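You operate a simulated robot arm through the tools that you are given. There is no shell and no other tool. Be economical: measure what you need, move in short steps, check, and stop when the job is done.

You run a simulated two-armed robot. Do the job below in one go: nothing can be reset, and whatever is moved stays where it is left.

## Task
Wipe the crumbs out of the liner drawer with the larder pad, then lay the drawer liner in.
Fine: pull the drawer nearly all the way out; pad back on its ring, drawer shut. What is to be rubbed or washed off counts as gone when no trace of it is left.
Where things are to end (x, y in the base frame): drawer liner within 0.05 m of [0.69, -0.18].

The check looks at the end state, three seconds after you hand in, the way a careful person would. Anything else that was tipped, shoved, dropped, spilled or broken makes it a failure.

## Robot
Two 7-joint arms with two-finger parallel grippers on one trunk, on a base that drives. Base frame: it is fixed to the floor where the robot stands at the start and does not move with it; the origin is under the middle of the robot, x ahead of it, y to its left, z up. Readings come in m, degrees, newtons and seconds.
The left shoulder is at the start at [0.05, 0.168, 1.132], the right one opposite. With the tool pointing down near the work surface each hand reaches from about 0.1 to 0.66 m from the robot's upright axis, wherever it stands, measured 20 degrees to its own side. Places, roughly: larder pad (8x8x7 cm) [0.8, 0.1, 0.9]; liner drawer [0.7, -0.2, 0.8]; liner drawer floor [0.7, -0.2, 0.7]. Payload 1.57 kg a hand.
The tool frame of a hand sits at the grasp point between the pads (the TCP): z along the fingers, y along the line on which they close. The tips reach 0.03 m beyond it. Largest opening 0.08 m; finger width 0.017, thickness 0.012; the body of the gripper, 0.04 by 0.082 m, starts 0.08 m behind the TCP.
Orientation is that of the tool frame in the base frame, as a unit quaternion [w, x, y, z]. With the fingers straight down and closing along the base's y, the tool's x points along the base's -x, its y along +y and its z along -z.

## Interface
- The arms move only by the tool drive_tool. It takes "left_increments", "right_increments" or both (then of equal length, played together; a hand with none holds still); each is a list of rows, each a list of 7 numbers: the shift along the tool's x, y, z in m, then the turn, a rotation vector about the tool's x, y, z in degrees, then the finger opening in m, from 0 to 0.08. In form: [[dx, dy, dz, wx, wy, wz, fingers], ...]. A call has 1 to 10 rows; each row shifts and turns the commanded pose from where the row before left it, along the tool's axes as they then stand. A row lasts 0.2 s, in which the tool goes at most 0.05 m and 8.6 degrees; a call with a longer step from one row to the next is refused whole, and so is a gripper value outside its range. A pose out of reach is approached as far as the arm can. The call stops where the force on the tool passes 40 N (or 10 N more than at its start, if that is more) or the arm is blocked; 0.2 s more then pass. The fingers move at their own pace (about 0.045 m/s each) and stop on an object; they squeeze with about 28 N. The grip force told is the motor's: it shows also when the fingers shut on nothing. Time passes only in rows, and 0.2 s behind the last, so rows that do not move let the fingers close. It gives the time, the measured TCP pose, the force on the tool (base axes), the opening and the grip force at its end, in the units of the frame above (readings bear some noise), with the torque about the TCP (base axes, N m) and any sound that the robot's microphone picked up.
- Cameras (640 x 400 px; columns grow to the right, rows downward): "scene" is now at [0.0881, 0.055, 1.3014]; the picture's right is [0.72, -0.69, 0.00], its down [-0.55, -0.57, -0.61] and it looks along [0.42, 0.44, -0.79] (base axes); focal length 214 px, centre (320, 200). "left" rides on the left gripper at [0.072, 0.007, -0.122] in its tool frame; the picture's right is [-0.09, 1.00, 0.00], its down [-0.84, -0.08, -0.54] and it looks along [-0.54, -0.05, 0.84] (tool axes); focal length 238 px, centre (320, 200). "right" rides on the right gripper at [0.072, -0.007, -0.122] in its tool frame; the picture's right is [0.09, 1.00, 0.00], its down [-0.84, 0.08, -0.54] and it looks along [-0.54, 0.05, 0.84] (tool axes); focal length 238 px, centre (320, 200). There is no depth. A picture from a camera that has moved, and an enlarged one, comes with that camera's place and axes in the base frame and with its lens. The place of the scene camera against the robot may be out by one fixed shift of up to 0.018 m in any direction.
- get_image(camera): a new picture of that camera. No time passes.
- lift_body(by): slides the trunk up (or, below 0, down) by that many m; the arms and the scene camera ride with it, the base frame stays. It gives what a move gives, with no picture.
- roll_base(legs): drives the robot by 1 to 6 legs, each [ahead, left, turn to the left] in m, m and degrees, along the robot's own axes; the way and the turn of a leg run together, so that a leg with both is an arc; at most 1.5 m and 180 degrees a leg. The arms and the cameras ride along, it lands a little off, and it stops where it bumps. It gives what a move gives.
- head_to(pan, tilt): turns the head with the scene camera to pan (to the left, within 80 degrees either way) and tilt (down, from -29 to 69), counted from straight ahead of the robot. It gives what a move gives.
- zoom(camera, box): a new picture of the part [left, top, right, bottom] of that camera's present view, enlarged. No time passes.
- job_done(): hands the job in; it is judged then, once.

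Work in short steps. Places have to be worked out from the pictures, the camera data and where the tool is seen: move nearer, look again, correct. Check each grasp and each placing, and mend what went wrong. You have 120 turns and 100 pictures in all, those below and enlarged ones among them. Open the grippers and draw the arms clear of the work before you hand the job in, unless the task says otherwise; then end with one line.

The tools are called after "Call:" as name(argument=value, ...) on one line, values as JSON. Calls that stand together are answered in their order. drive_tool: Moves the arms, as the interface text tells. Its arguments: {"type":"object","properties":{"left_increments":{"type":"array","items":{"type":"array","items":{"type":"number"}}},"right_increments":{"type":"array","items":{"type":"array","items":{"type":"number"}}}},"required":[]} The other tools are called the same way: lift_body (by) slides the trunk up or down; roll_base (legs) drives the base; head_to (pan, tilt) turns the head that bears the scene camera; get_image (camera) takes a picture; zoom (camera, box) takes an enlarged picture of a part of a camera's view; job_done () hands the job in.

At the start:

```text
clock: 0.0
left_eef_pos: [0.3821, 0.1514, 1.2257]
left_orientation: [0.0, -0.001, 1.0, -0.001]
left_ft_force: [-0.8, -0.4, 0.0]
left_wrist_torque: [-0.01, -0.03, -0.01]
left_grip_width: 0.0801
left_gripper_force: 0.1
right_eef_pos: [0.4583, -0.2415, 1.1323]
right_orientation: [0.0, 0.0, 1.0, 0.0]
right_ft_force: [-0.2, 0.0, 0.0]
right_wrist_torque: [0.02, 0.01, -0.02]
right_grip_width: 0.0802
right_gripper_force: 0.1
trunk travel left (down, up): [-0.3, 0.143]
robot x, y, heading: [-0.0002, -0.0039, 0.0]
head pan, tilt: [46.1, 52.6]
```

scene: 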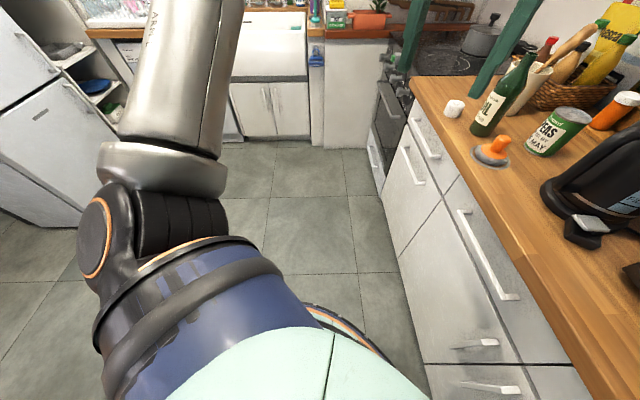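
right: 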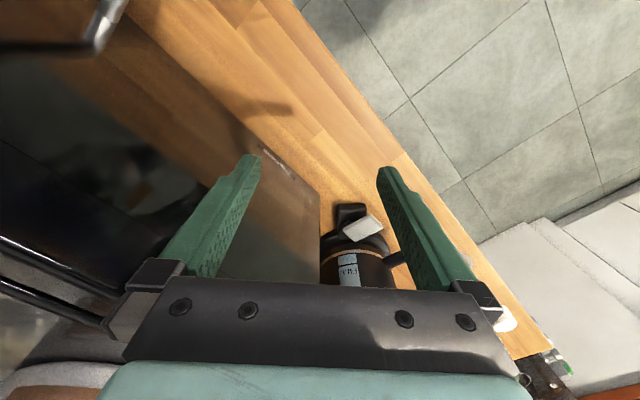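
left: 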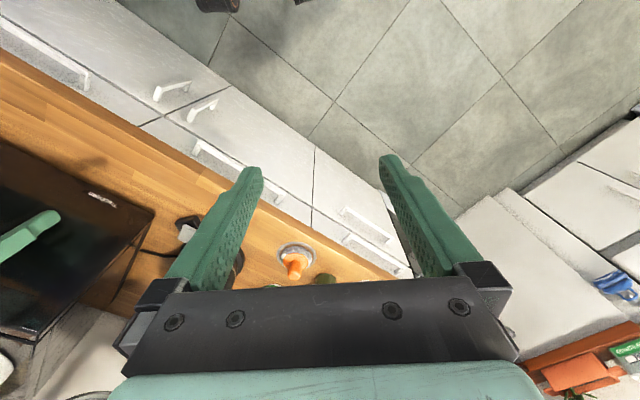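

The first view looks left. I turn the head to the front to see the counter, drawer, pad and liner.

Call:
head_to(pan=0, tilt=45)

Call:
get_image(camera="scene")

```text
clock: 1.1
left_eef_pos: [0.3821, 0.1513, 1.225]
left_orientation: [-0.001, -0.001, 1.0, 0.0]
left_ft_force: [-0.5, 0.4, 0.4]
left_wrist_torque: [-0.01, -0.03, 0.0]
left_grip_width: 0.0801
left_gripper_force: 0.0
right_eef_pos: [0.4567, -0.2417, 1.1314]
right_orientation: [0.0, 0.001, 1.0, 0.0]
right_ft_force: [-0.8, -0.2, 0.2]
right_wrist_torque: [0.02, 0.03, 0.02]
right_grip_width: 0.0797
right_gripper_force: 0.0
trunk travel left (down, up): [-0.3, 0.143]
robot x, y, heading: [-0.0012, -0.0009, -0.1]
head pan, tilt: [0.0, 45.0]
```

```text
96 pictures are left
camera scene: at [0.1177, 0.0015, 1.3118], right [0.0, -1.0, 0.0], down [-0.71, 0.0, -0.71], along [0.71, 0.0, -0.71], focal length 214 px, centre (320, 200)
```

scene: 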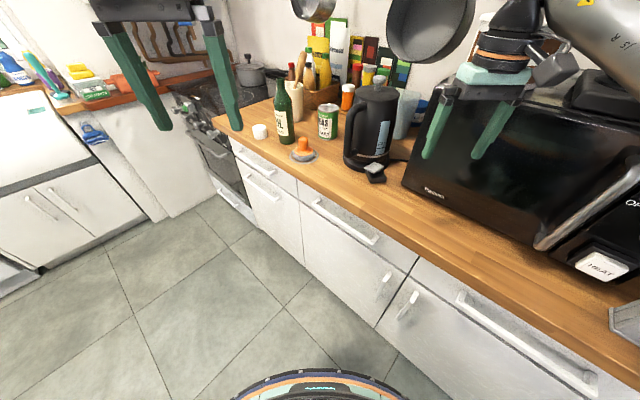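

The orange-knobbed item is likely the pad on its ring; the drawer is under the kettle. I look right for the liner and zoom in on details.

Call:
zoom(camera="scene", box=[220, 100, 440, 280])

Call:
head_to(pan=-50, tilt=45)

Call:
get_image(camera="scene")

```text
2.22 times, centred on (330, 190) of scene
camera zoom: at [0.1177, 0.0015, 1.3118], right [0.0, -1.0, 0.0], down [-0.71, 0.0, -0.71], along [0.71, 0.0, -0.71], focal length 477 px, centre (298, 222)
```

zoom: 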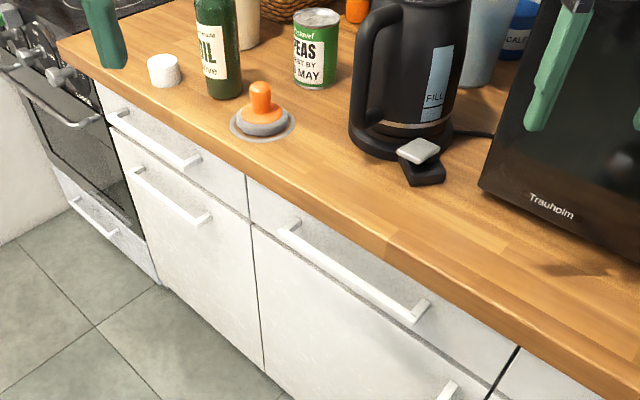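

```text
clock: 2.3
left_eef_pos: [0.3825, 0.1514, 1.2249]
left_orientation: [0.0, 0.0, 1.0, -0.001]
left_ft_force: [0.3, -0.3, 0.7]
left_wrist_torque: [0.02, -0.04, -0.01]
left_grip_width: 0.0797
left_gripper_force: 0.2
right_eef_pos: [0.4583, -0.2414, 1.1306]
right_orientation: [-0.001, 0.001, 1.0, 0.0]
right_ft_force: [-0.6, 0.3, -0.9]
right_wrist_torque: [0.0, 0.0, 0.03]
right_grip_width: 0.08
right_gripper_force: 0.0
trunk travel left (down, up): [-0.3, 0.143]
robot x, y, heading: [0.0037, -0.0003, -0.1]
head pan, tilt: [-50.0, 45.0]
```

```text
94 pictures are left
camera scene: at [0.0887, -0.0609, 1.3119], right [-0.77, -0.64, 0.0], down [-0.45, 0.54, -0.71], along [0.45, -0.54, -0.71], focal length 214 px, centre (320, 200)
```

scene: 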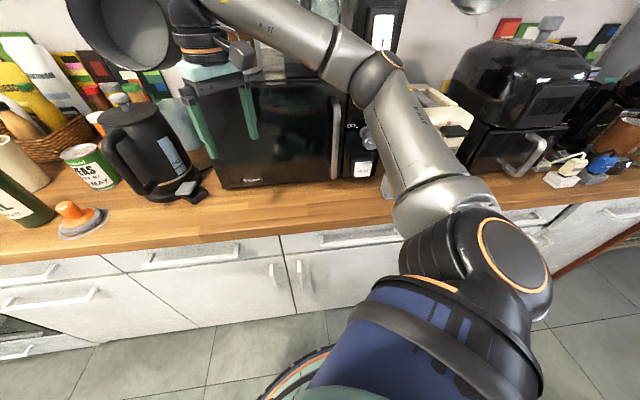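

No liner is obvious yet. I zoom on the right side and pan further.

Call:
zoom(camera="scene", box=[360, 60, 640, 235])

Call:
head_to(pan=-80, tilt=35)

Call:
get_image(camera="scene")

Call:
head_to(pan=75, tilt=30)

Call:
get_image(camera="scene")

```text
2.29 times, centred on (500, 148) of scene
camera zoom: at [0.0887, -0.0609, 1.3119], right [-0.77, -0.64, 0.0], down [-0.45, 0.54, -0.71], along [0.45, -0.54, -0.71], focal length 490 px, centre (-91, 320)
```

zoom: 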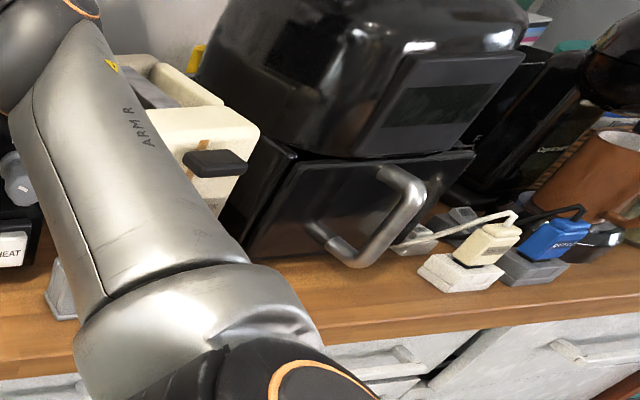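

```text
clock: 3.3
left_eef_pos: [0.3809, 0.1503, 1.2244]
left_orientation: [0.0, -0.001, 1.0, -0.001]
left_ft_force: [-0.4, 0.7, 0.1]
left_wrist_torque: [-0.03, -0.03, -0.03]
left_grip_width: 0.0799
left_gripper_force: 0.1
right_eef_pos: [0.4583, -0.2409, 1.1315]
right_orientation: [0.0, 0.0, 1.0, 0.0]
right_ft_force: [0.3, -0.1, 1.4]
right_wrist_torque: [0.01, 0.0, -0.03]
right_grip_width: 0.0802
right_gripper_force: 0.0
trunk travel left (down, up): [-0.3, 0.143]
robot x, y, heading: [-0.001, 0.001, 0.1]
head pan, tilt: [-80.0, 35.0]
```

```text
92 pictures are left
camera scene: at [0.0517, -0.0853, 1.3267], right [-0.98, -0.17, 0.0], down [-0.1, 0.56, -0.82], along [0.14, -0.81, -0.57], focal length 214 px, centre (320, 200)
```

scene: 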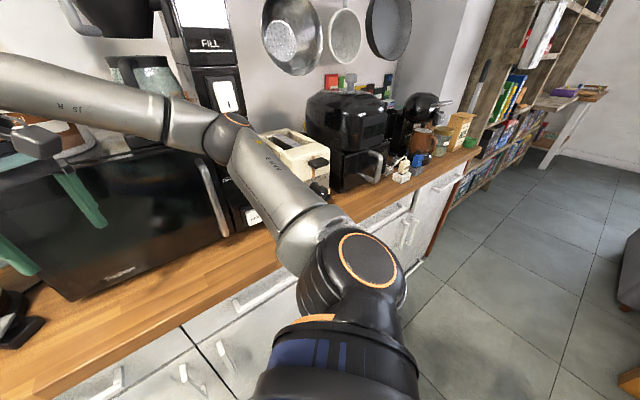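

```text
clock: 5.7
left_eef_pos: [0.3819, 0.1513, 1.2252]
left_orientation: [-0.001, -0.001, 1.0, -0.001]
left_ft_force: [0.0, 0.0, -0.8]
left_wrist_torque: [0.0, -0.05, 0.0]
left_grip_width: 0.08
left_gripper_force: 0.1
right_eef_pos: [0.4583, -0.2407, 1.1303]
right_orientation: [0.0, 0.0, 1.0, 0.0]
right_ft_force: [0.0, 0.2, 0.3]
right_wrist_torque: [0.04, 0.0, -0.05]
right_grip_width: 0.0801
right_gripper_force: 0.1
trunk travel left (down, up): [-0.3, 0.143]
robot x, y, heading: [-0.0002, -0.0009, 0.2]
head pan, tilt: [75.0, 30.0]
```

```text
91 pictures are left
camera scene: at [0.0598, 0.0888, 1.3345], right [0.97, -0.26, 0.0], down [-0.13, -0.48, -0.87], along [0.22, 0.84, -0.5], focal length 214 px, centre (320, 200)
```

scene: 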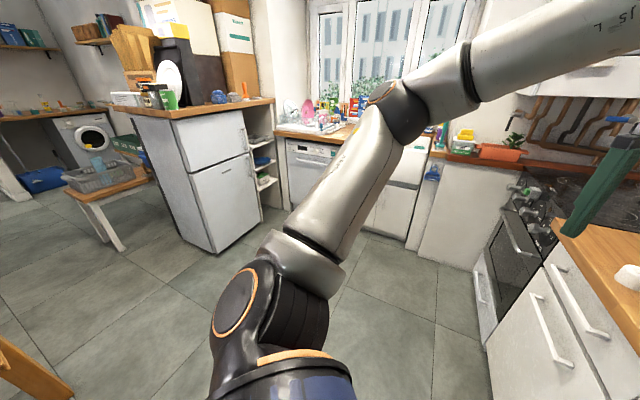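

The liner isn't visible from here, and the counter front runs about 45° to the robot. I back off along the counter's normal, face it squarely, and look again.

Call:
roll_base(legs=[[-0.2, 0.22, 0], [0, 0, -45]])

Call:
head_to(pan=0, tilt=35)

Call:
get_image(camera="scene")

```text
clock: 7.9
left_eef_pos: [0.2136, 0.3403, 1.2259]
left_orientation: [-0.001, -0.002, 1.0, -0.001]
left_ft_force: [0.0, 0.2, -0.4]
left_wrist_torque: [0.02, 0.0, 0.0]
left_grip_width: 0.0799
left_gripper_force: 0.1
right_eef_pos: [0.2913, -0.051, 1.1321]
right_orientation: [0.0, -0.002, 1.0, 0.001]
right_ft_force: [-0.2, 0.2, 0.4]
right_wrist_torque: [-0.01, 0.04, -0.01]
right_grip_width: 0.0801
right_gripper_force: 0.0
trunk travel left (down, up): [-0.3, 0.143]
robot x, y, heading: [-0.1674, 0.1892, 0.1]
head pan, tilt: [75.0, 30.0]
stopped in leg 1: the robot was blocked; the commanded pose is now the measured one
```

```text
clock: 9.4
left_eef_pos: [0.2124, 0.3424, 1.2261]
left_orientation: [0.001, -0.002, 1.0, -0.001]
left_ft_force: [0.3, 0.2, -0.6]
left_wrist_torque: [0.0, 0.0, 0.02]
left_grip_width: 0.0801
left_gripper_force: 0.1
right_eef_pos: [0.2898, -0.0519, 1.1329]
right_orientation: [0.001, -0.003, 1.0, 0.001]
right_ft_force: [-0.3, -1.0, -0.4]
right_wrist_torque: [-0.01, 0.02, -0.01]
right_grip_width: 0.0798
right_gripper_force: 0.0
trunk travel left (down, up): [-0.3, 0.143]
robot x, y, heading: [-0.1672, 0.1856, 0.3]
head pan, tilt: [0.0, 35.0]
```

```text
90 pictures are left
camera scene: at [-0.0441, 0.1895, 1.3267], right [0.0, -1.0, 0.0], down [-0.57, 0.0, -0.82], along [0.82, 0.0, -0.57], focal length 214 px, centre (320, 200)
```

scene: 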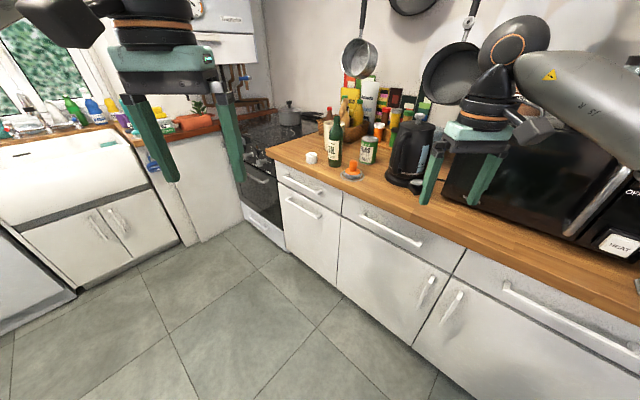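

Something behind blocked the base. I look to both sides low before moving further.

Call:
head_to(pan=80, tilt=60)

Call:
get_image(camera="scene")

Call:
head_to(pan=-80, tilt=50)

Call:
get_image(camera="scene")

```text
clock: 10.9
left_eef_pos: [0.2116, 0.3417, 1.2255]
left_orientation: [0.0, -0.003, 1.0, -0.001]
left_ft_force: [0.3, -0.8, -0.1]
left_wrist_torque: [-0.03, -0.04, 0.03]
left_grip_width: 0.0799
left_gripper_force: 0.0
right_eef_pos: [0.2909, -0.0513, 1.1319]
right_orientation: [0.001, -0.004, 1.0, 0.002]
right_ft_force: [0.9, -0.1, -0.4]
right_wrist_torque: [-0.01, 0.05, 0.01]
right_grip_width: 0.0798
right_gripper_force: 0.1
trunk travel left (down, up): [-0.3, 0.143]
robot x, y, heading: [-0.1702, 0.1867, -0.1]
head pan, tilt: [80.0, 60.0]
```

```text
89 pictures are left
camera scene: at [-0.1209, 0.2548, 1.2924], right [0.99, -0.17, 0.0], down [-0.15, -0.85, -0.5], along [0.09, 0.49, -0.87], focal length 214 px, centre (320, 200)
```

scene: 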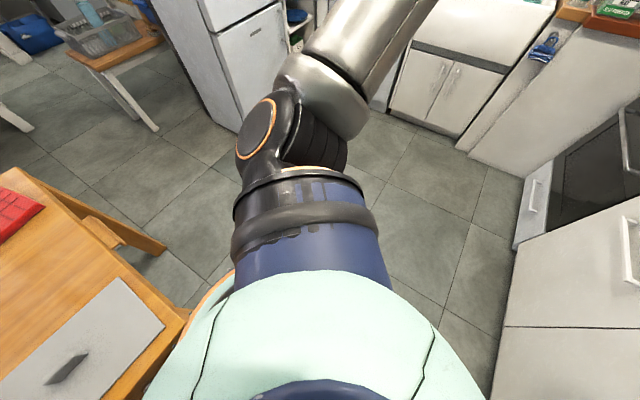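

```text
clock: 13.4
left_eef_pos: [0.2131, 0.3418, 1.2262]
left_orientation: [0.001, -0.002, 1.0, 0.0]
left_ft_force: [-0.3, -1.0, 0.1]
left_wrist_torque: [0.02, 0.05, -0.01]
left_grip_width: 0.0799
left_gripper_force: 0.0
right_eef_pos: [0.2925, -0.051, 1.1326]
right_orientation: [0.0, -0.003, 1.0, 0.001]
right_ft_force: [0.5, 0.3, -0.4]
right_wrist_torque: [0.03, -0.01, -0.01]
right_grip_width: 0.08
right_gripper_force: 0.2
trunk travel left (down, up): [-0.3, 0.143]
robot x, y, heading: [-0.1696, 0.1922, 0.5]
head pan, tilt: [-80.0, 50.0]
```

```text
88 pictures are left
camera scene: at [-0.1185, 0.1134, 1.3049], right [-0.98, -0.18, 0.0], down [-0.14, 0.75, -0.64], along [0.11, -0.63, -0.77], focal length 214 px, centre (320, 200)
```

scene: 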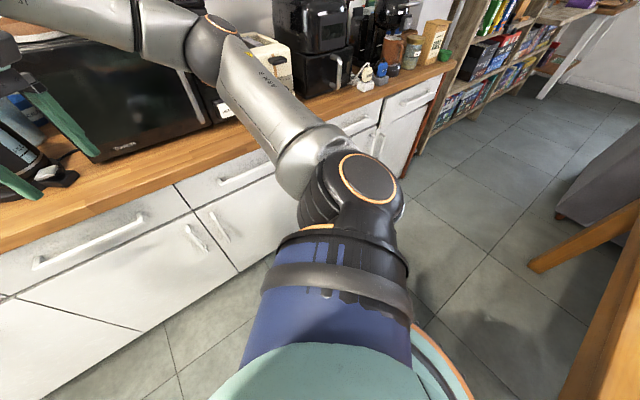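

The table is behind the robot (its corner near [-0.41, 0.31]), and on it lies a grey mat with a dark tab, very likely the liner, near [-0.62, 0.30]. I move left along the counter, clear of the table, then turn to face the drawer.

Call:
roll_base(legs=[[0.25, 0.29, 0], [0, 0, -46]])

Call:
head_to(pan=0, tilt=45)

Call:
get_image(camera="scene")

```text
clock: 18.6
left_eef_pos: [0.4592, 0.3139, 1.226]
left_orientation: [0.0, 0.385, 0.923, -0.002]
left_ft_force: [0.0, -0.2, 0.9]
left_wrist_torque: [-0.03, 0.05, 0.03]
left_grip_width: 0.0799
left_gripper_force: 0.0
right_eef_pos: [0.2336, -0.0168, 1.1316]
right_orientation: [0.002, 0.385, 0.923, 0.0]
right_ft_force: [-0.2, 0.0, -0.4]
right_wrist_torque: [0.0, 0.0, 0.01]
right_grip_width: 0.08
right_gripper_force: 0.0
trunk travel left (down, up): [-0.3, 0.143]
robot x, y, heading: [0.0813, 0.4805, -45.6]
head pan, tilt: [-80.0, 50.0]
```

```text
clock: 20.1
left_eef_pos: [0.459, 0.3136, 1.2255]
left_orientation: [0.001, 0.385, 0.923, -0.002]
left_ft_force: [-0.2, -0.3, 0.2]
left_wrist_torque: [0.03, 0.01, 0.03]
left_grip_width: 0.0802
left_gripper_force: 0.0
right_eef_pos: [0.2338, -0.0165, 1.1312]
right_orientation: [0.001, 0.385, 0.923, 0.001]
right_ft_force: [-0.3, -0.2, -0.1]
right_wrist_torque: [-0.02, 0.01, -0.02]
right_grip_width: 0.0801
right_gripper_force: 0.0
trunk travel left (down, up): [-0.3, 0.143]
robot x, y, heading: [0.0816, 0.4794, -45.4]
head pan, tilt: [0.0, 45.0]
```

```text
87 pictures are left
camera scene: at [0.1648, 0.3938, 1.3119], right [-0.71, -0.7, 0.0], down [-0.5, 0.5, -0.71], along [0.5, -0.5, -0.71], focal length 214 px, centre (320, 200)
```

scene: 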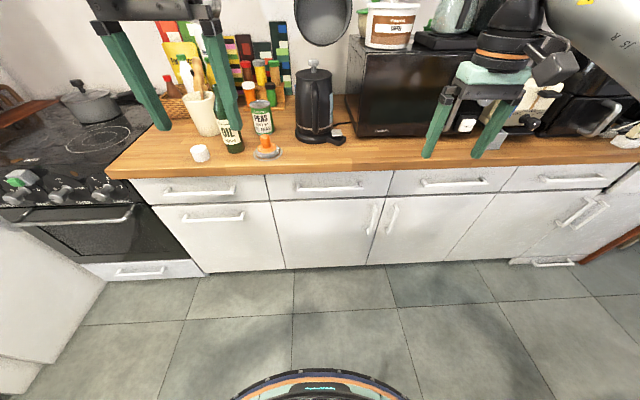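

The robot now stands in front of the drawer. The counter normal heads about -43°, the drawer handle centre is near [0.54, -0.05, 0.79] and the pad near [0.76, 0.06]. I zoom on them, then move closer to fetch the pad with the left hand.

Call:
zoom(camera="scene", box=[180, 80, 420, 230])

Call:
roll_base(legs=[[0.2, 0, 2.7]])

Call:
head_to(pan=10, tilt=50)

Call:
get_image(camera="scene")

Call:
get_image(camera="left")

```text
2.67 times, centred on (300, 155) of scene
camera zoom: at [0.1648, 0.3938, 1.3119], right [-0.71, -0.7, 0.0], down [-0.5, 0.5, -0.71], along [0.5, -0.5, -0.71], focal length 572 px, centre (373, 320)
```

zoom: 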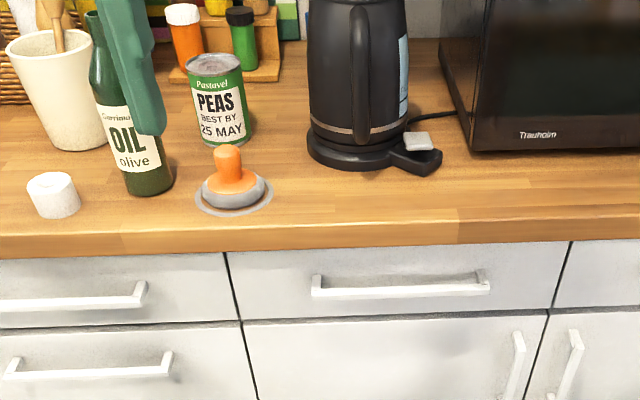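

```text
clock: 21.8
left_eef_pos: [0.612, 0.1915, 1.2251]
left_orientation: [0.0, 0.363, 0.932, -0.001]
left_ft_force: [0.3, 0.6, -0.9]
left_wrist_torque: [0.0, -0.01, 0.0]
left_grip_width: 0.0797
left_gripper_force: 0.1
right_eef_pos: [0.4017, -0.1488, 1.1314]
right_orientation: [0.001, 0.363, 0.932, 0.001]
right_ft_force: [-0.9, -0.5, 0.7]
right_wrist_torque: [0.01, 0.01, 0.02]
right_grip_width: 0.0801
right_gripper_force: 0.0
trunk travel left (down, up): [-0.3, 0.143]
robot x, y, heading: [0.2287, 0.3378, -42.8]
head pan, tilt: [0.0, 45.0]
```

```text
clock: 22.5
left_eef_pos: [0.6113, 0.1937, 1.2269]
left_orientation: [0.001, 0.363, 0.932, -0.002]
left_ft_force: [0.0, 0.1, -0.1]
left_wrist_torque: [-0.05, -0.02, -0.02]
left_grip_width: 0.08
left_gripper_force: 0.0
right_eef_pos: [0.401, -0.1487, 1.1329]
right_orientation: [0.001, 0.363, 0.932, 0.001]
right_ft_force: [-0.5, 0.3, 0.4]
right_wrist_torque: [-0.04, 0.0, 0.0]
right_grip_width: 0.0801
right_gripper_force: 0.1
trunk travel left (down, up): [-0.3, 0.143]
robot x, y, heading: [0.2256, 0.3368, -42.7]
head pan, tilt: [10.0, 50.0]
```

```text
85 pictures are left
camera scene: at [0.3179, 0.2723, 1.305], right [-0.54, -0.84, 0.0], down [-0.64, 0.41, -0.64], along [0.54, -0.35, -0.77], focal length 214 px, centre (320, 200)
```

scene: 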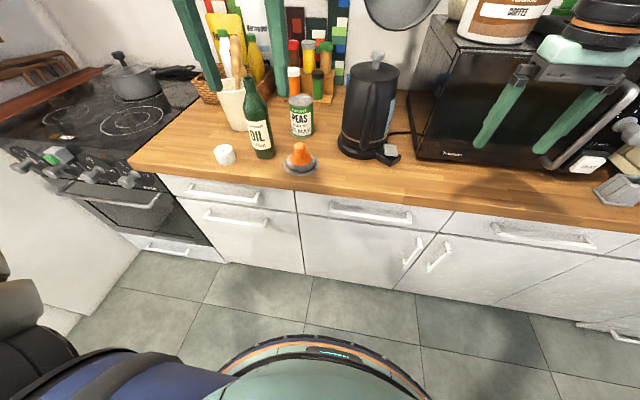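

```text
84 pictures are left
camera left: at [0.5624, 0.2484, 1.3484], right [0.74, 0.67, 0.0], down [0.56, -0.62, 0.54], along [0.36, -0.4, -0.84], focal length 238 px, centre (320, 200)
```

left: 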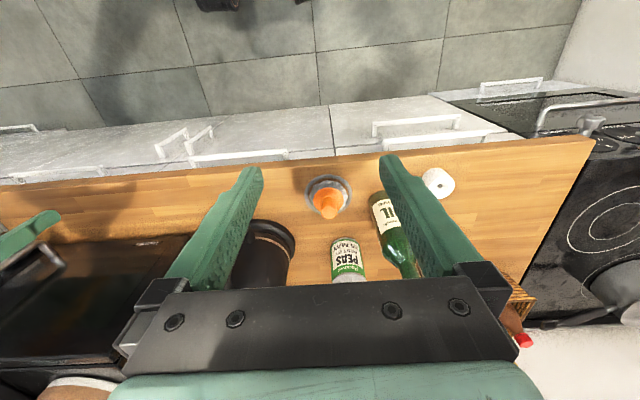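

The pad knob is near [0.765, 0.047]. I move the left hand over it at height, fingers partly closed to clear the bottle.

Call:
drive_tool(left_increments=[[-0.042, 0, 0, 0, 0, 0, 0.06], [-0.042, 0, 0, 0, 0, 0, 0.06], [-0.042, 0, 0, 0, 0, 0, 0.06], [-0.042, 0, 0, 0, 0, 0, 0.06], [-0.042, -0.003, 0.02, 0, 0, 0, 0.06], [0, 0, 0.04, 0, 0, 0, 0.06], [0, 0, 0.04, 0, 0, 0, 0.06], [0, 0, 0.04, 0, 0, 0, 0.06]])

Call:
get_image(camera="left")

Call:
get_image(camera="scene")

```text
clock: 24.3
left_eef_pos: [0.7254, 0.0835, 1.0946]
left_orientation: [0.001, 0.364, 0.931, -0.002]
left_ft_force: [0.0, -0.1, 0.4]
left_wrist_torque: [0.01, 0.02, 0.02]
left_grip_width: 0.0599
left_gripper_force: 0.0
left hand out of reach, approached as far as the arm can: row 4, 5
right_eef_pos: [0.4007, -0.1473, 1.1327]
right_orientation: [0.001, 0.364, 0.932, 0.0]
right_ft_force: [0.5, -0.2, -0.3]
right_wrist_torque: [-0.02, 0.01, 0.01]
right_grip_width: 0.0799
right_gripper_force: 0.0
trunk travel left (down, up): [-0.3, 0.143]
robot x, y, heading: [0.2316, 0.3392, -42.8]
head pan, tilt: [10.0, 50.0]
```

```text
83 pictures are left
camera left: at [0.6778, 0.1393, 1.2167], right [0.74, 0.67, 0.0], down [0.56, -0.62, 0.54], along [0.36, -0.4, -0.84], focal length 238 px, centre (320, 200)
```

left: 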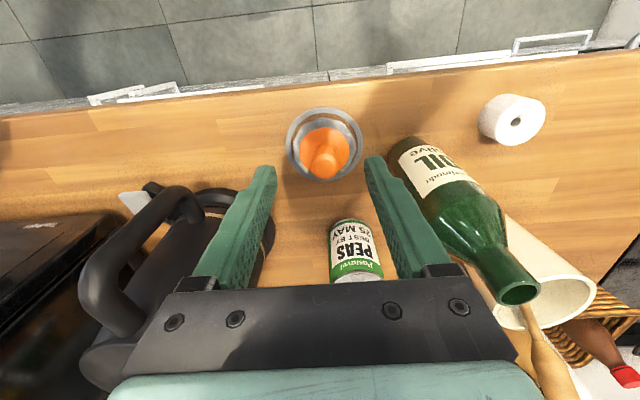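

```text
82 pictures are left
camera scene: at [0.3183, 0.2723, 1.3049], right [-0.54, -0.84, 0.0], down [-0.65, 0.41, -0.64], along [0.54, -0.35, -0.77], focal length 214 px, centre (320, 200)
```

scene: 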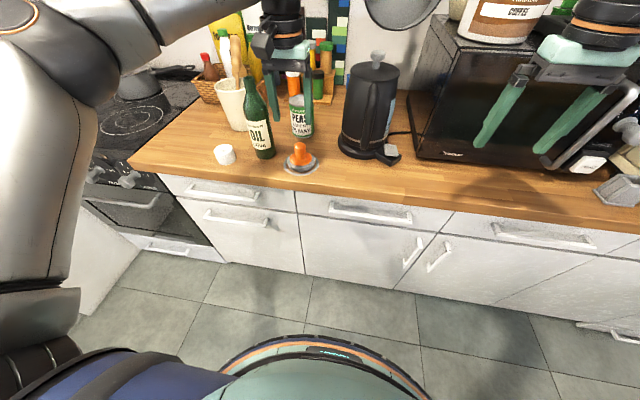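

The hand is 0.05 m short along the counter normal, at the reach limit. I roll the base 0.05 m forward, which brings the hand over the pad.

Call:
roll_base(legs=[[0.05, 0, 0]])

Call:
get_image(camera="left")

```text
clock: 25.2
left_eef_pos: [0.7631, 0.0491, 1.0936]
left_orientation: [0.001, 0.363, 0.932, -0.001]
left_ft_force: [-0.9, -0.6, -0.1]
left_wrist_torque: [0.01, -0.01, 0.04]
left_grip_width: 0.06
left_gripper_force: 0.1
right_eef_pos: [0.439, -0.181, 1.1311]
right_orientation: [0.001, 0.363, 0.932, 0.001]
right_ft_force: [-0.2, -0.4, 0.2]
right_wrist_torque: [0.01, 0.04, -0.02]
right_grip_width: 0.0802
right_gripper_force: 0.1
trunk travel left (down, up): [-0.3, 0.143]
robot x, y, heading: [0.2626, 0.303, -42.6]
head pan, tilt: [10.0, 50.0]
```

```text
81 pictures are left
camera left: at [0.7149, 0.1046, 1.2167], right [0.74, 0.67, 0.0], down [0.56, -0.62, 0.54], along [0.36, -0.4, -0.84], focal length 238 px, centre (320, 200)
```

left: 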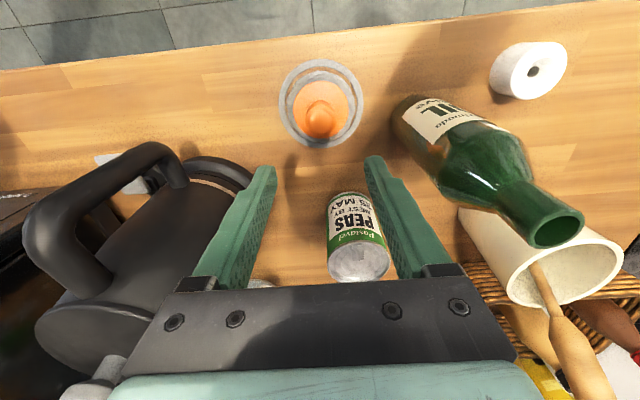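

The hand is aligned over the knob. I descend to just above grasp height and look.

Call:
drive_tool(left_increments=[[0, 0, 0.04, 0, 0, 0, 0.06], [0, 0, 0.04, 0, 0, 0, 0.06], [0, 0, 0.04, 0, 0, 0, 0.06], [0, 0, 0.02, 0, 0, 0, 0.06]])

Call:
get_image(camera="left")

Call:
zoom(camera="scene", box=[240, 60, 400, 200])

```text
clock: 26.2
left_eef_pos: [0.7608, 0.0491, 0.9605]
left_orientation: [0.006, 0.363, 0.932, -0.005]
left_ft_force: [1.6, 3.6, 25.3]
left_wrist_torque: [0.37, -0.21, -0.03]
left_grip_width: 0.06
left_gripper_force: 0.0
right_eef_pos: [0.4354, -0.1803, 1.1339]
right_orientation: [0.003, 0.363, 0.932, 0.0]
right_ft_force: [-0.4, -0.2, 0.2]
right_wrist_torque: [-0.02, 0.0, 0.03]
right_grip_width: 0.0802
right_gripper_force: 0.1
trunk travel left (down, up): [-0.3, 0.143]
robot x, y, heading: [0.2636, 0.3031, -42.7]
head pan, tilt: [10.0, 50.0]
```

```text
80 pictures are left
camera left: at [0.7119, 0.1052, 1.0831], right [0.74, 0.67, 0.0], down [0.56, -0.62, 0.55], along [0.37, -0.41, -0.83], focal length 238 px, centre (320, 200)
```

left: 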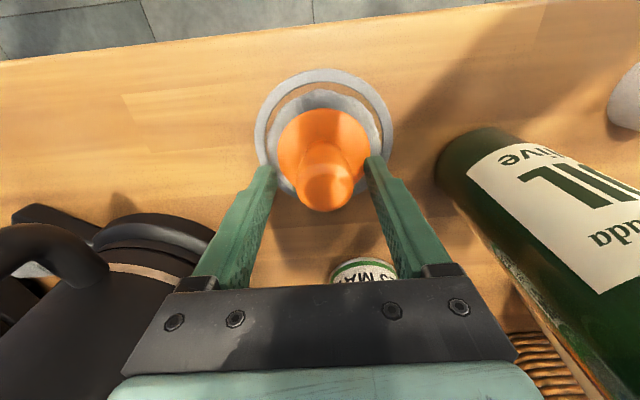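

```text
2.86 times, centred on (320, 130) of scene
camera zoom: at [0.3525, 0.2399, 1.3059], right [-0.54, -0.84, 0.0], down [-0.64, 0.41, -0.65], along [0.54, -0.35, -0.76], focal length 613 px, centre (320, 400)
```

zoom: 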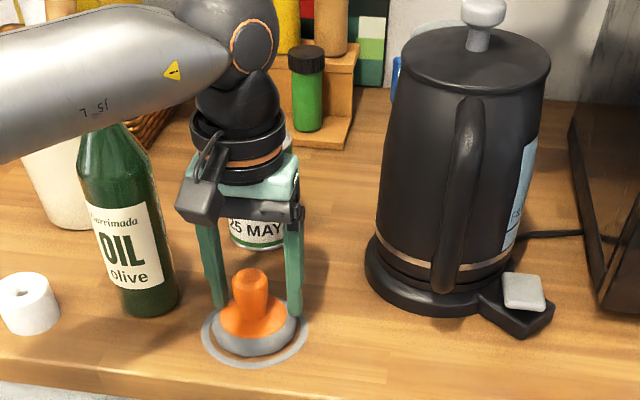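

The tips touch the pad's disc (25 N); the knob top is at TCP height, so this is deep enough. I back up 8 mm and close on the stem.

Call:
drive_tool(left_increments=[[0, 0.001, -0.004, 0, 0, 0, 0.06], [0, 0.001, -0.004, 0, 0, 0, 0.0], [0, 0, 0, 0, 0, 0, 0.0], [0, 0, 0, 0, 0, 0, 0.0], [0, 0, 0, 0, 0, 0, 0.0]])

Call:
get_image(camera="left")

```text
clock: 27.4
left_eef_pos: [0.7625, 0.0518, 0.9625]
left_orientation: [0.0, 0.363, 0.932, -0.002]
left_ft_force: [0.6, 0.1, 0.1]
left_wrist_torque: [0.04, 0.0, -0.01]
left_grip_width: 0.0302
left_gripper_force: 28.1
right_eef_pos: [0.4383, -0.1826, 1.1324]
right_orientation: [0.001, 0.363, 0.932, 0.0]
right_ft_force: [0.0, -0.8, 0.5]
right_wrist_torque: [-0.01, -0.02, -0.01]
right_grip_width: 0.0801
right_gripper_force: 0.0
trunk travel left (down, up): [-0.3, 0.143]
robot x, y, heading: [0.2651, 0.3055, -43.0]
head pan, tilt: [10.0, 50.0]
```

```text
78 pictures are left
camera left: at [0.7151, 0.1065, 1.0861], right [0.74, 0.67, 0.0], down [0.56, -0.62, 0.54], along [0.36, -0.4, -0.84], focal length 238 px, centre (320, 200)
```

left: 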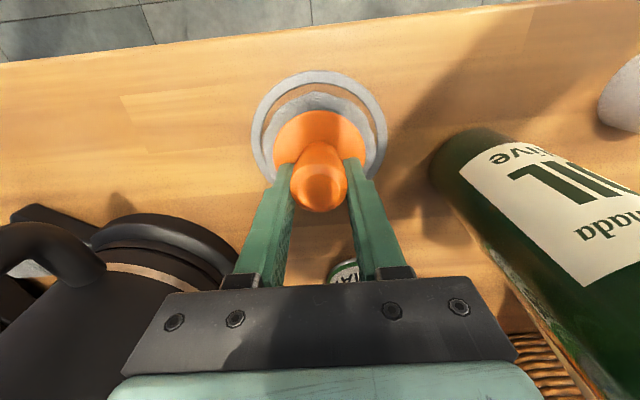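

Stem gripped at 0.030 m. I note the ring pose (TCP [0.7625, 0.0518, 0.9625]), lift the pad, and back the base off.

Call:
drive_tool(left_increments=[[0, 0, -0.03, 0, 0, 0, 0.0], [0, 0, -0.04, 0, 0, 0, 0.0], [0, 0, -0.04, 0, 0, 0, 0.0]])

Call:
get_image(camera="left")

Call:
roll_base(legs=[[-0.28, 0, 0]])

Call:
head_to(pan=0, tilt=45)

Call:
zoom(camera="scene", box=[200, 80, 440, 230])

```text
clock: 28.2
left_eef_pos: [0.7641, 0.0526, 1.0725]
left_orientation: [0.0, 0.363, 0.932, -0.001]
left_ft_force: [-0.2, -0.3, -0.4]
left_wrist_torque: [-0.02, 0.0, 0.02]
left_grip_width: 0.0302
left_gripper_force: 28.0
right_eef_pos: [0.4383, -0.1821, 1.1323]
right_orientation: [0.001, 0.364, 0.931, 0.0]
right_ft_force: [0.4, 0.6, 0.2]
right_wrist_torque: [0.02, -0.02, 0.02]
right_grip_width: 0.08
right_gripper_force: 0.0
trunk travel left (down, up): [-0.3, 0.143]
robot x, y, heading: [0.2633, 0.3046, -42.6]
head pan, tilt: [10.0, 50.0]
```

```text
77 pictures are left
camera left: at [0.7162, 0.1081, 1.195], right [0.74, 0.67, 0.0], down [0.56, -0.62, 0.54], along [0.36, -0.4, -0.84], focal length 238 px, centre (320, 200)
```

left: 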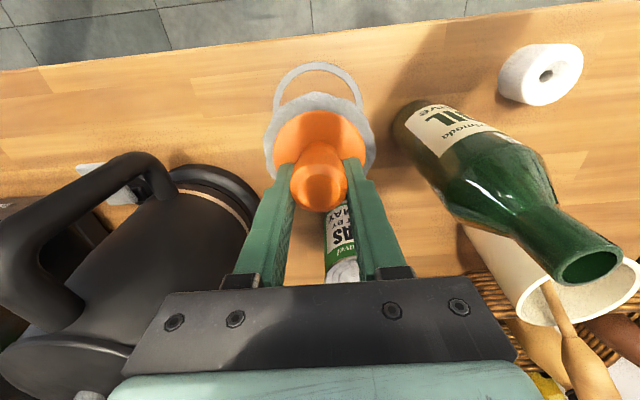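

```text
clock: 30.2
left_eef_pos: [0.5586, 0.244, 1.0712]
left_orientation: [0.001, 0.363, 0.932, -0.001]
left_ft_force: [-0.5, -0.2, 0.5]
left_wrist_torque: [-0.03, -0.02, -0.05]
left_grip_width: 0.0302
left_gripper_force: 28.2
right_eef_pos: [0.232, 0.0084, 1.1316]
right_orientation: [0.001, 0.363, 0.932, 0.001]
right_ft_force: [0.4, -0.7, 0.0]
right_wrist_torque: [-0.01, -0.01, 0.02]
right_grip_width: 0.0798
right_gripper_force: 0.0
trunk travel left (down, up): [-0.3, 0.143]
robot x, y, heading: [0.059, 0.4976, -42.7]
head pan, tilt: [10.0, 50.0]
```

```text
clock: 30.9
left_eef_pos: [0.5584, 0.2429, 1.0713]
left_orientation: [0.0, 0.363, 0.932, -0.002]
left_ft_force: [0.6, 0.2, -1.3]
left_wrist_torque: [0.0, 0.04, -0.01]
left_grip_width: 0.0303
left_gripper_force: 27.8
right_eef_pos: [0.234, 0.008, 1.13]
right_orientation: [0.001, 0.363, 0.932, 0.001]
right_ft_force: [-0.3, -0.5, 0.7]
right_wrist_torque: [0.0, -0.01, 0.03]
right_grip_width: 0.0801
right_gripper_force: 0.1
trunk travel left (down, up): [-0.3, 0.143]
robot x, y, heading: [0.0593, 0.4926, -42.6]
head pan, tilt: [0.0, 45.0]
```

```text
2.67 times, centred on (320, 155) of scene
camera zoom: at [0.1439, 0.4146, 1.3118], right [-0.68, -0.74, 0.0], down [-0.52, 0.48, -0.71], along [0.52, -0.48, -0.71], focal length 572 px, centre (320, 320)
```

zoom: 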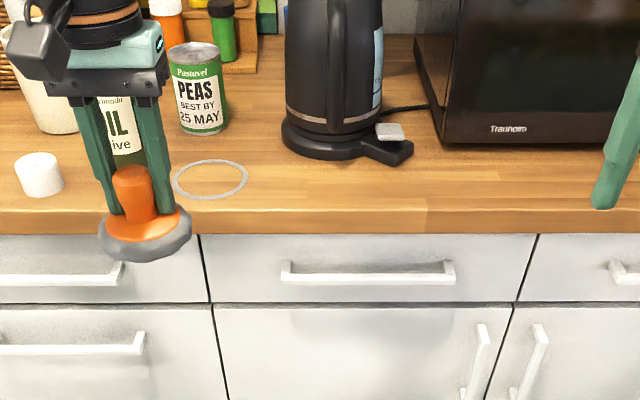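

The pad is held and the ring is bare. The handle centre is about [0.551, -0.051, 0.787]. I turn the right hand to point forward at the drawer: pitch first, then roll.

Call:
drive_tool(right_increments=[[0, 0, 0, 0, -8.5, 0, 0.08], [0, 0, 0, 0, -8.5, 0, 0.08], [0, 0, 0, 0, -8.5, 0, 0.08], [0, 0, 0, 0, -8.5, 0, 0.08], [0, 0, 0, 0, -8.5, 0, 0.08], [0, 0, 0, 0, -8.5, 0, 0.08], [0, 0, 0, 0, -8.5, 0, 0.08], [0, 0, 0, 0, -8.5, 0, 0.08], [0, 0, 0, 0, -8.5, 0, 0.08], [0, 0, 0, 0, -8.5, 0, 0.08]])

Call:
drive_tool(right_increments=[[0, 0, 0, 0, -5, 0, 0.08], [0.03, 0, 0, 0, 0, -8.5, 0.08], [0, 0.03, 0, 0, 0, -8.5, 0.08], [0, 0, 0, 0, 0, -8.5, 0.08], [0, 0, 0, 0, 0, -8.5, 0.08], [0, 0, 0, 0, 0, -8.5, 0.08], [0, 0, 0, 0, 0, -8.5, 0.08], [0, 0, 0, 0, 0, -8.5, 0.08], [0, 0, 0, 0, 0, -8.5, 0.08], [0, 0, 0, 0, 0, -8.5, 0.08]])

```text
clock: 33.1
left_eef_pos: [0.5587, 0.2439, 1.072]
left_orientation: [0.0, 0.362, 0.932, -0.001]
left_ft_force: [-0.2, -0.3, 0.2]
left_wrist_torque: [-0.01, -0.02, 0.0]
left_grip_width: 0.03
left_gripper_force: 27.5
right_eef_pos: [0.2397, -0.0051, 1.15]
right_orientation: [0.629, 0.267, 0.688, -0.243]
right_ft_force: [-0.2, 0.7, -0.7]
right_wrist_torque: [-0.01, 0.01, 0.04]
right_grip_width: 0.0801
right_gripper_force: 0.1
right hand out of reach, approached as far as the arm can: row 9, 10
trunk travel left (down, up): [-0.3, 0.143]
robot x, y, heading: [0.0558, 0.4926, -42.5]
head pan, tilt: [0.0, 45.0]
```

```text
clock: 35.3
left_eef_pos: [0.5597, 0.2428, 1.072]
left_orientation: [0.001, 0.362, 0.932, -0.001]
left_ft_force: [1.2, -0.3, -0.7]
left_wrist_torque: [0.02, 0.0, 0.0]
left_grip_width: 0.0302
left_gripper_force: 28.6
right_eef_pos: [0.2643, 0.0178, 1.1458]
right_orientation: [0.403, -0.173, 0.723, -0.534]
right_ft_force: [-0.1, -1.2, 0.2]
right_wrist_torque: [-0.01, -0.03, -0.02]
right_grip_width: 0.08
right_gripper_force: 0.3
right hand out of reach, approached as far as the arm can: row 1, 2, 3
trunk travel left (down, up): [-0.3, 0.143]
robot x, y, heading: [0.0579, 0.4923, -42.6]
head pan, tilt: [0.0, 45.0]
```

The hand is nearly forward-pointing; ~23° of roll remains. I finish the roll and lower the hand toward handle height in front of the drawer.

Call:
drive_tool(right_increments=[[0, 0.03, 0, 0, 0, -7.7, 0.08], [0, 0.03, 0, 0, 0, -7.7, 0.08], [0, 0.03, 0, 0, 0, -7.7, 0.08], [-0.015, 0.04, 0, -3, 0, 0, 0.08], [-0.015, 0.04, 0, -3, 0, 0, 0.08], [-0.015, 0.04, 0, 0, 0, 0, 0.08], [-0.015, 0.04, 0, 0, 0, 0, 0.08], [-0.015, 0.04, 0, 0, 0, 0, 0.08], [-0.015, 0.04, 0, 0, 0, 0, 0.08]])

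Call:
get_image(camera="scene")

Call:
get_image(camera="right")

```text
clock: 37.3
left_eef_pos: [0.5584, 0.2428, 1.0725]
left_orientation: [0.001, 0.363, 0.932, -0.001]
left_ft_force: [-0.3, 0.0, -0.5]
left_wrist_torque: [-0.01, -0.02, -0.02]
left_grip_width: 0.0304
left_gripper_force: 27.8
right_eef_pos: [0.3167, 0.1593, 0.9481]
right_orientation: [0.326, -0.305, 0.725, -0.524]
right_ft_force: [0.1, -0.1, 0.0]
right_wrist_torque: [-0.02, -0.01, 0.0]
right_grip_width: 0.0801
right_gripper_force: 0.0
right hand out of reach, approached as far as the arm can: row 1, 2, 3, 4, 5, 6
trunk travel left (down, up): [-0.3, 0.143]
robot x, y, heading: [0.0602, 0.4938, -42.7]
head pan, tilt: [0.0, 45.0]
```

```text
75 pictures are left
camera scene: at [0.144, 0.4145, 1.3119], right [-0.68, -0.74, 0.0], down [-0.52, 0.48, -0.71], along [0.52, -0.48, -0.71], focal length 214 px, centre (320, 200)
```

scene: 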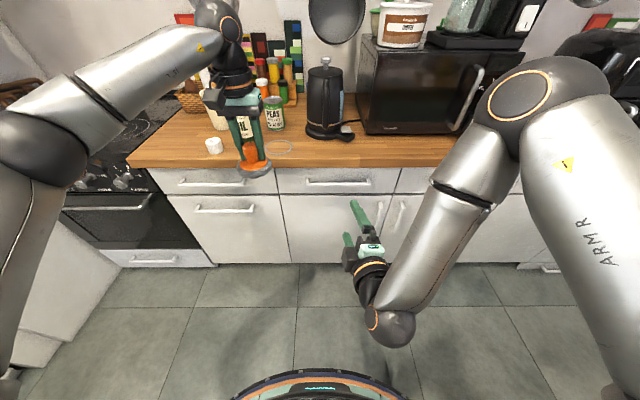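

```text
74 pictures are left
camera right: at [0.1777, 0.1701, 0.9719], right [-0.15, 0.19, -0.97], down [0.07, 0.98, 0.18], along [0.99, -0.04, -0.16], focal length 238 px, centre (320, 200)
```

right: 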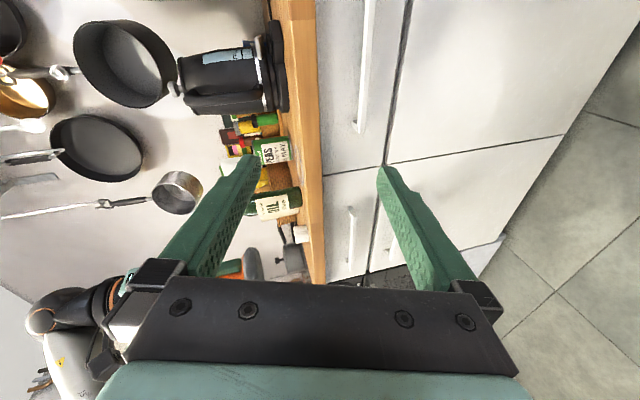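

The hand is at lateral T≈0.33 as wanted, tilted ~17° off. I correct orientation, lower to handle height, and approach part-way.

Call:
drive_tool(right_increments=[[0, 0, 0, 4.7, 2.0, -2.7, 0.06], [0, 0, 0, 4.7, 2.0, -2.7, 0.06], [0, 0, 0, 4.7, 2.0, -2.7, 0.06], [0, 0.04, 0.03, 0, 0, 0, 0.06], [0, 0.04, 0.03, 0, 0, 0, 0.06], [0, 0.04, 0.03, 0, 0, 0, 0.06], [0, 0.04, 0.03, 0, 0, 0, 0.06]])

Call:
get_image(camera="right")

```text
clock: 38.9
left_eef_pos: [0.559, 0.2417, 1.0719]
left_orientation: [0.001, 0.362, 0.932, -0.002]
left_ft_force: [0.0, -1.0, 0.8]
left_wrist_torque: [0.01, 0.02, -0.01]
left_grip_width: 0.0299
left_gripper_force: 27.7
right_eef_pos: [0.4554, 0.159, 0.8784]
right_orientation: [0.279, -0.283, 0.653, -0.644]
right_ft_force: [0.8, -0.1, 0.7]
right_wrist_torque: [0.0, 0.0, -0.04]
right_grip_width: 0.0603
right_gripper_force: 0.1
right hand out of reach, approached as far as the arm can: row 3, 4, 5, 6, 7
trunk travel left (down, up): [-0.3, 0.143]
robot x, y, heading: [0.0546, 0.4955, -42.5]
head pan, tilt: [0.0, 45.0]
```

```text
73 pictures are left
camera right: at [0.317, 0.1896, 0.8877], right [-0.07, -0.06, -1.0], down [0.18, 0.98, -0.07], along [0.98, -0.18, -0.06], focal length 238 px, centre (320, 200)
```

right: 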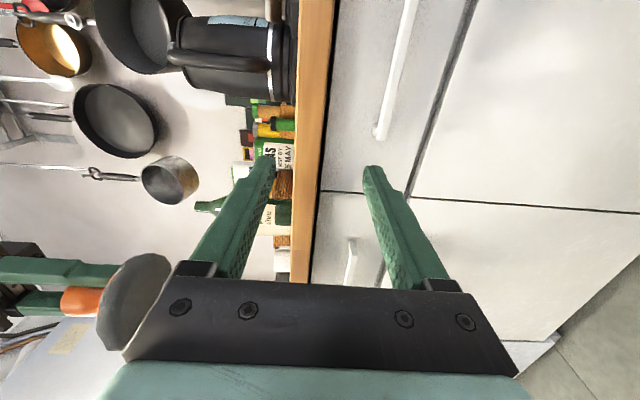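

The arm can't get low enough with this orientation at this trunk height. I lower the trunk 0.18 m (nothing is under either hand) and re-read.

Call:
lift_body(by=-0.18)

Call:
drive_tool(right_increments=[[0, 0, 0, 0, 0, 0, 0.06], [0, 0, 0, 0, 0, 0, 0.06], [0, 0, 0, 0, 0, 0, 0.06]])

```text
clock: 40.9
left_eef_pos: [0.559, 0.2421, 0.8927]
left_orientation: [0.001, 0.363, 0.932, -0.002]
left_ft_force: [0.2, 0.3, -0.6]
left_wrist_torque: [0.01, -0.01, -0.04]
left_grip_width: 0.0303
left_gripper_force: 28.0
right_eef_pos: [0.4551, 0.1586, 0.7008]
right_orientation: [0.279, -0.283, 0.654, -0.644]
right_ft_force: [0.2, -0.4, -0.3]
right_wrist_torque: [-0.01, -0.01, -0.01]
right_grip_width: 0.06
right_gripper_force: 0.0
trunk travel left (down, up): [-0.12, 0.323]
robot x, y, heading: [0.0597, 0.4959, -42.4]
head pan, tilt: [0.0, 45.0]
```

```text
clock: 41.7
left_eef_pos: [0.5597, 0.2427, 0.8922]
left_orientation: [0.001, 0.363, 0.932, -0.001]
left_ft_force: [0.4, -0.4, -0.2]
left_wrist_torque: [-0.05, 0.0, 0.01]
left_grip_width: 0.0303
left_gripper_force: 27.8
right_eef_pos: [0.4548, 0.1582, 0.6992]
right_orientation: [0.279, -0.282, 0.653, -0.644]
right_ft_force: [0.8, -0.8, -0.2]
right_wrist_torque: [-0.02, -0.03, 0.03]
right_grip_width: 0.06
right_gripper_force: 0.1
trunk travel left (down, up): [-0.12, 0.323]
robot x, y, heading: [0.0594, 0.4946, -42.4]
head pan, tilt: [0.0, 45.0]
```

Now I move the hand up 0.087 and 0.09 to the right to line up with the handle, still short of it.

Call:
drive_tool(right_increments=[[0.03, -0.03, 0, 0, 0, 0, 0.06], [0.03, -0.03, 0, 0, 0, 0, 0.06], [0.03, -0.027, 0, 0, 0, 0, 0.06], [0, 0, 0.04, 0, 0, 0, 0.06], [0, 0, 0.04, 0, 0, 0, 0.06], [0, 0, 0, 0, 0, 0, 0.06]])

Call:
get_image(camera="right")

Call:
get_image(camera="scene")

```text
clock: 43.1
left_eef_pos: [0.5598, 0.2418, 0.8915]
left_orientation: [0.0, 0.363, 0.932, 0.0]
left_ft_force: [0.9, -0.2, 0.0]
left_wrist_torque: [-0.05, -0.02, 0.01]
left_grip_width: 0.03
left_gripper_force: 27.9
right_eef_pos: [0.4661, 0.0591, 0.7999]
right_orientation: [0.278, -0.283, 0.654, -0.644]
right_ft_force: [-0.8, 0.2, -0.7]
right_wrist_torque: [0.0, 0.0, 0.02]
right_grip_width: 0.0598
right_gripper_force: 0.1
right hand out of reach, approached as far as the arm can: row 3, 4, 5
trunk travel left (down, up): [-0.12, 0.323]
robot x, y, heading: [0.0566, 0.4991, -42.7]
head pan, tilt: [0.0, 45.0]
```

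```text
72 pictures are left
camera right: at [0.3271, 0.0913, 0.8086], right [-0.08, -0.06, -1.0], down [0.18, 0.98, -0.07], along [0.98, -0.19, -0.06], focal length 238 px, centre (320, 200)
```

right: 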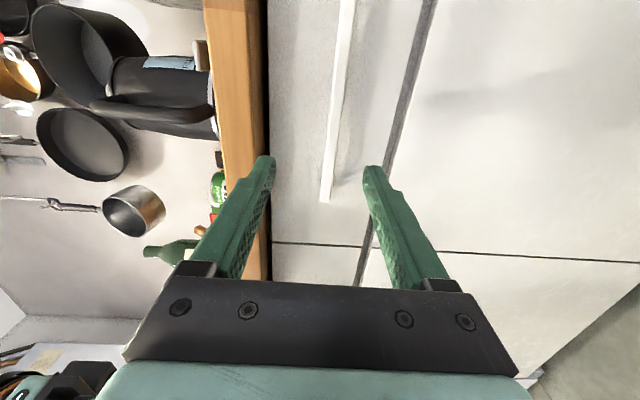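

```text
71 pictures are left
camera scene: at [0.1438, 0.4146, 1.1319], right [-0.68, -0.74, 0.0], down [-0.52, 0.48, -0.71], along [0.52, -0.48, -0.71], focal length 214 px, centre (320, 200)
```

scene: 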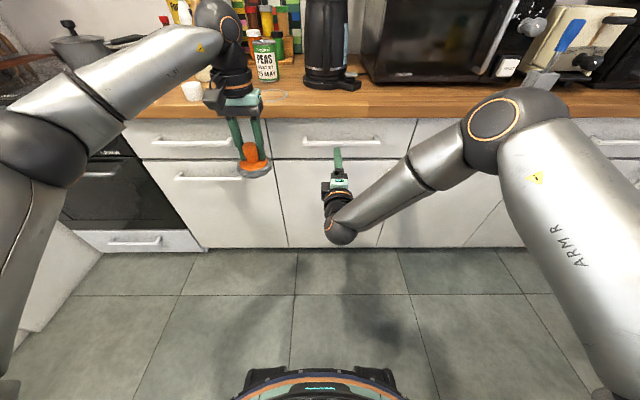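

The hand is level with the bar within 15 mm (bar z≈0.785). I lower it slightly, retract the left hand with the pad, then roll forward 0.09 m and check.

Call:
drive_tool(right_increments=[[0.005, 0.008, 0, 0, 0, 0, 0.06], [0.005, 0.007, 0, 0, 0, 0, 0.06], [0, 0, 0, 0, 0, 0, 0.06]], left_increments=[[0.04, 0, -0.03, 0, 0, 0, 0.0], [0.04, 0, -0.03, 0, 0, 0, 0.0], [0.02, 0, -0.03, 0, 0, 0, 0.0]])

Call:
roll_base(legs=[[0.09, 0, 0]])

Call:
get_image(camera="right")

Call:
zoom(camera="scene", box=[250, 80, 450, 220])

```text
clock: 43.9
left_eef_pos: [0.484, 0.3107, 0.9814]
left_orientation: [0.001, 0.362, 0.932, -0.001]
left_ft_force: [0.4, -0.3, -0.4]
left_wrist_torque: [0.0, 0.0, 0.02]
left_grip_width: 0.0303
left_gripper_force: 28.1
right_eef_pos: [0.4624, 0.0646, 0.7947]
right_orientation: [0.276, -0.282, 0.655, -0.645]
right_ft_force: [-0.2, -0.3, 0.4]
right_wrist_torque: [0.03, 0.02, -0.04]
right_grip_width: 0.0599
right_gripper_force: 0.1
right hand out of reach, approached as far as the arm can: row 1, 2
trunk travel left (down, up): [-0.12, 0.323]
robot x, y, heading: [0.0583, 0.4978, -42.7]
head pan, tilt: [0.0, 45.0]
```

```text
clock: 45.0
left_eef_pos: [0.553, 0.2495, 0.9824]
left_orientation: [0.001, 0.362, 0.932, -0.002]
left_ft_force: [-0.1, -0.9, -0.5]
left_wrist_torque: [0.02, 0.01, -0.03]
left_grip_width: 0.0304
left_gripper_force: 27.7
right_eef_pos: [0.5295, 0.0035, 0.7935]
right_orientation: [0.277, -0.281, 0.655, -0.645]
right_ft_force: [0.1, -1.1, 0.7]
right_wrist_torque: [0.0, 0.0, -0.02]
right_grip_width: 0.0602
right_gripper_force: 0.1
trunk travel left (down, up): [-0.12, 0.323]
robot x, y, heading: [0.123, 0.4347, -42.7]
head pan, tilt: [0.0, 45.0]
```

```text
70 pictures are left
camera right: at [0.3913, 0.0352, 0.8031], right [-0.07, -0.06, -1.0], down [0.18, 0.98, -0.07], along [0.98, -0.19, -0.06], focal length 238 px, centre (320, 200)
```

right: 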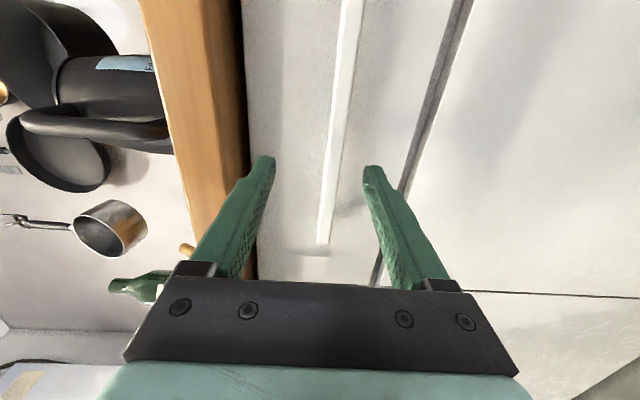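

```text
2.86 times, centred on (350, 150) of scene
camera zoom: at [0.2103, 0.3534, 1.1318], right [-0.68, -0.74, 0.0], down [-0.52, 0.48, -0.71], along [0.52, -0.48, -0.71], focal length 613 px, centre (234, 343)
```

zoom: 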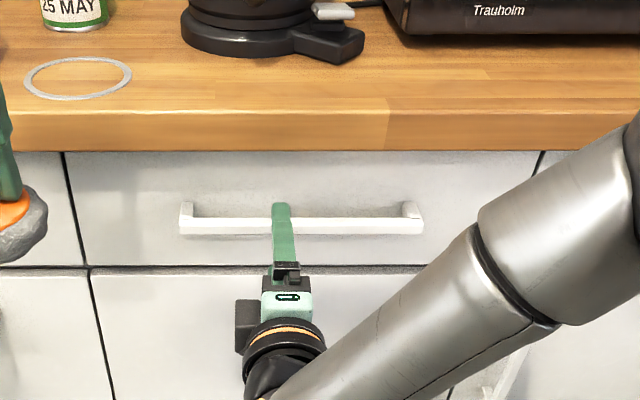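

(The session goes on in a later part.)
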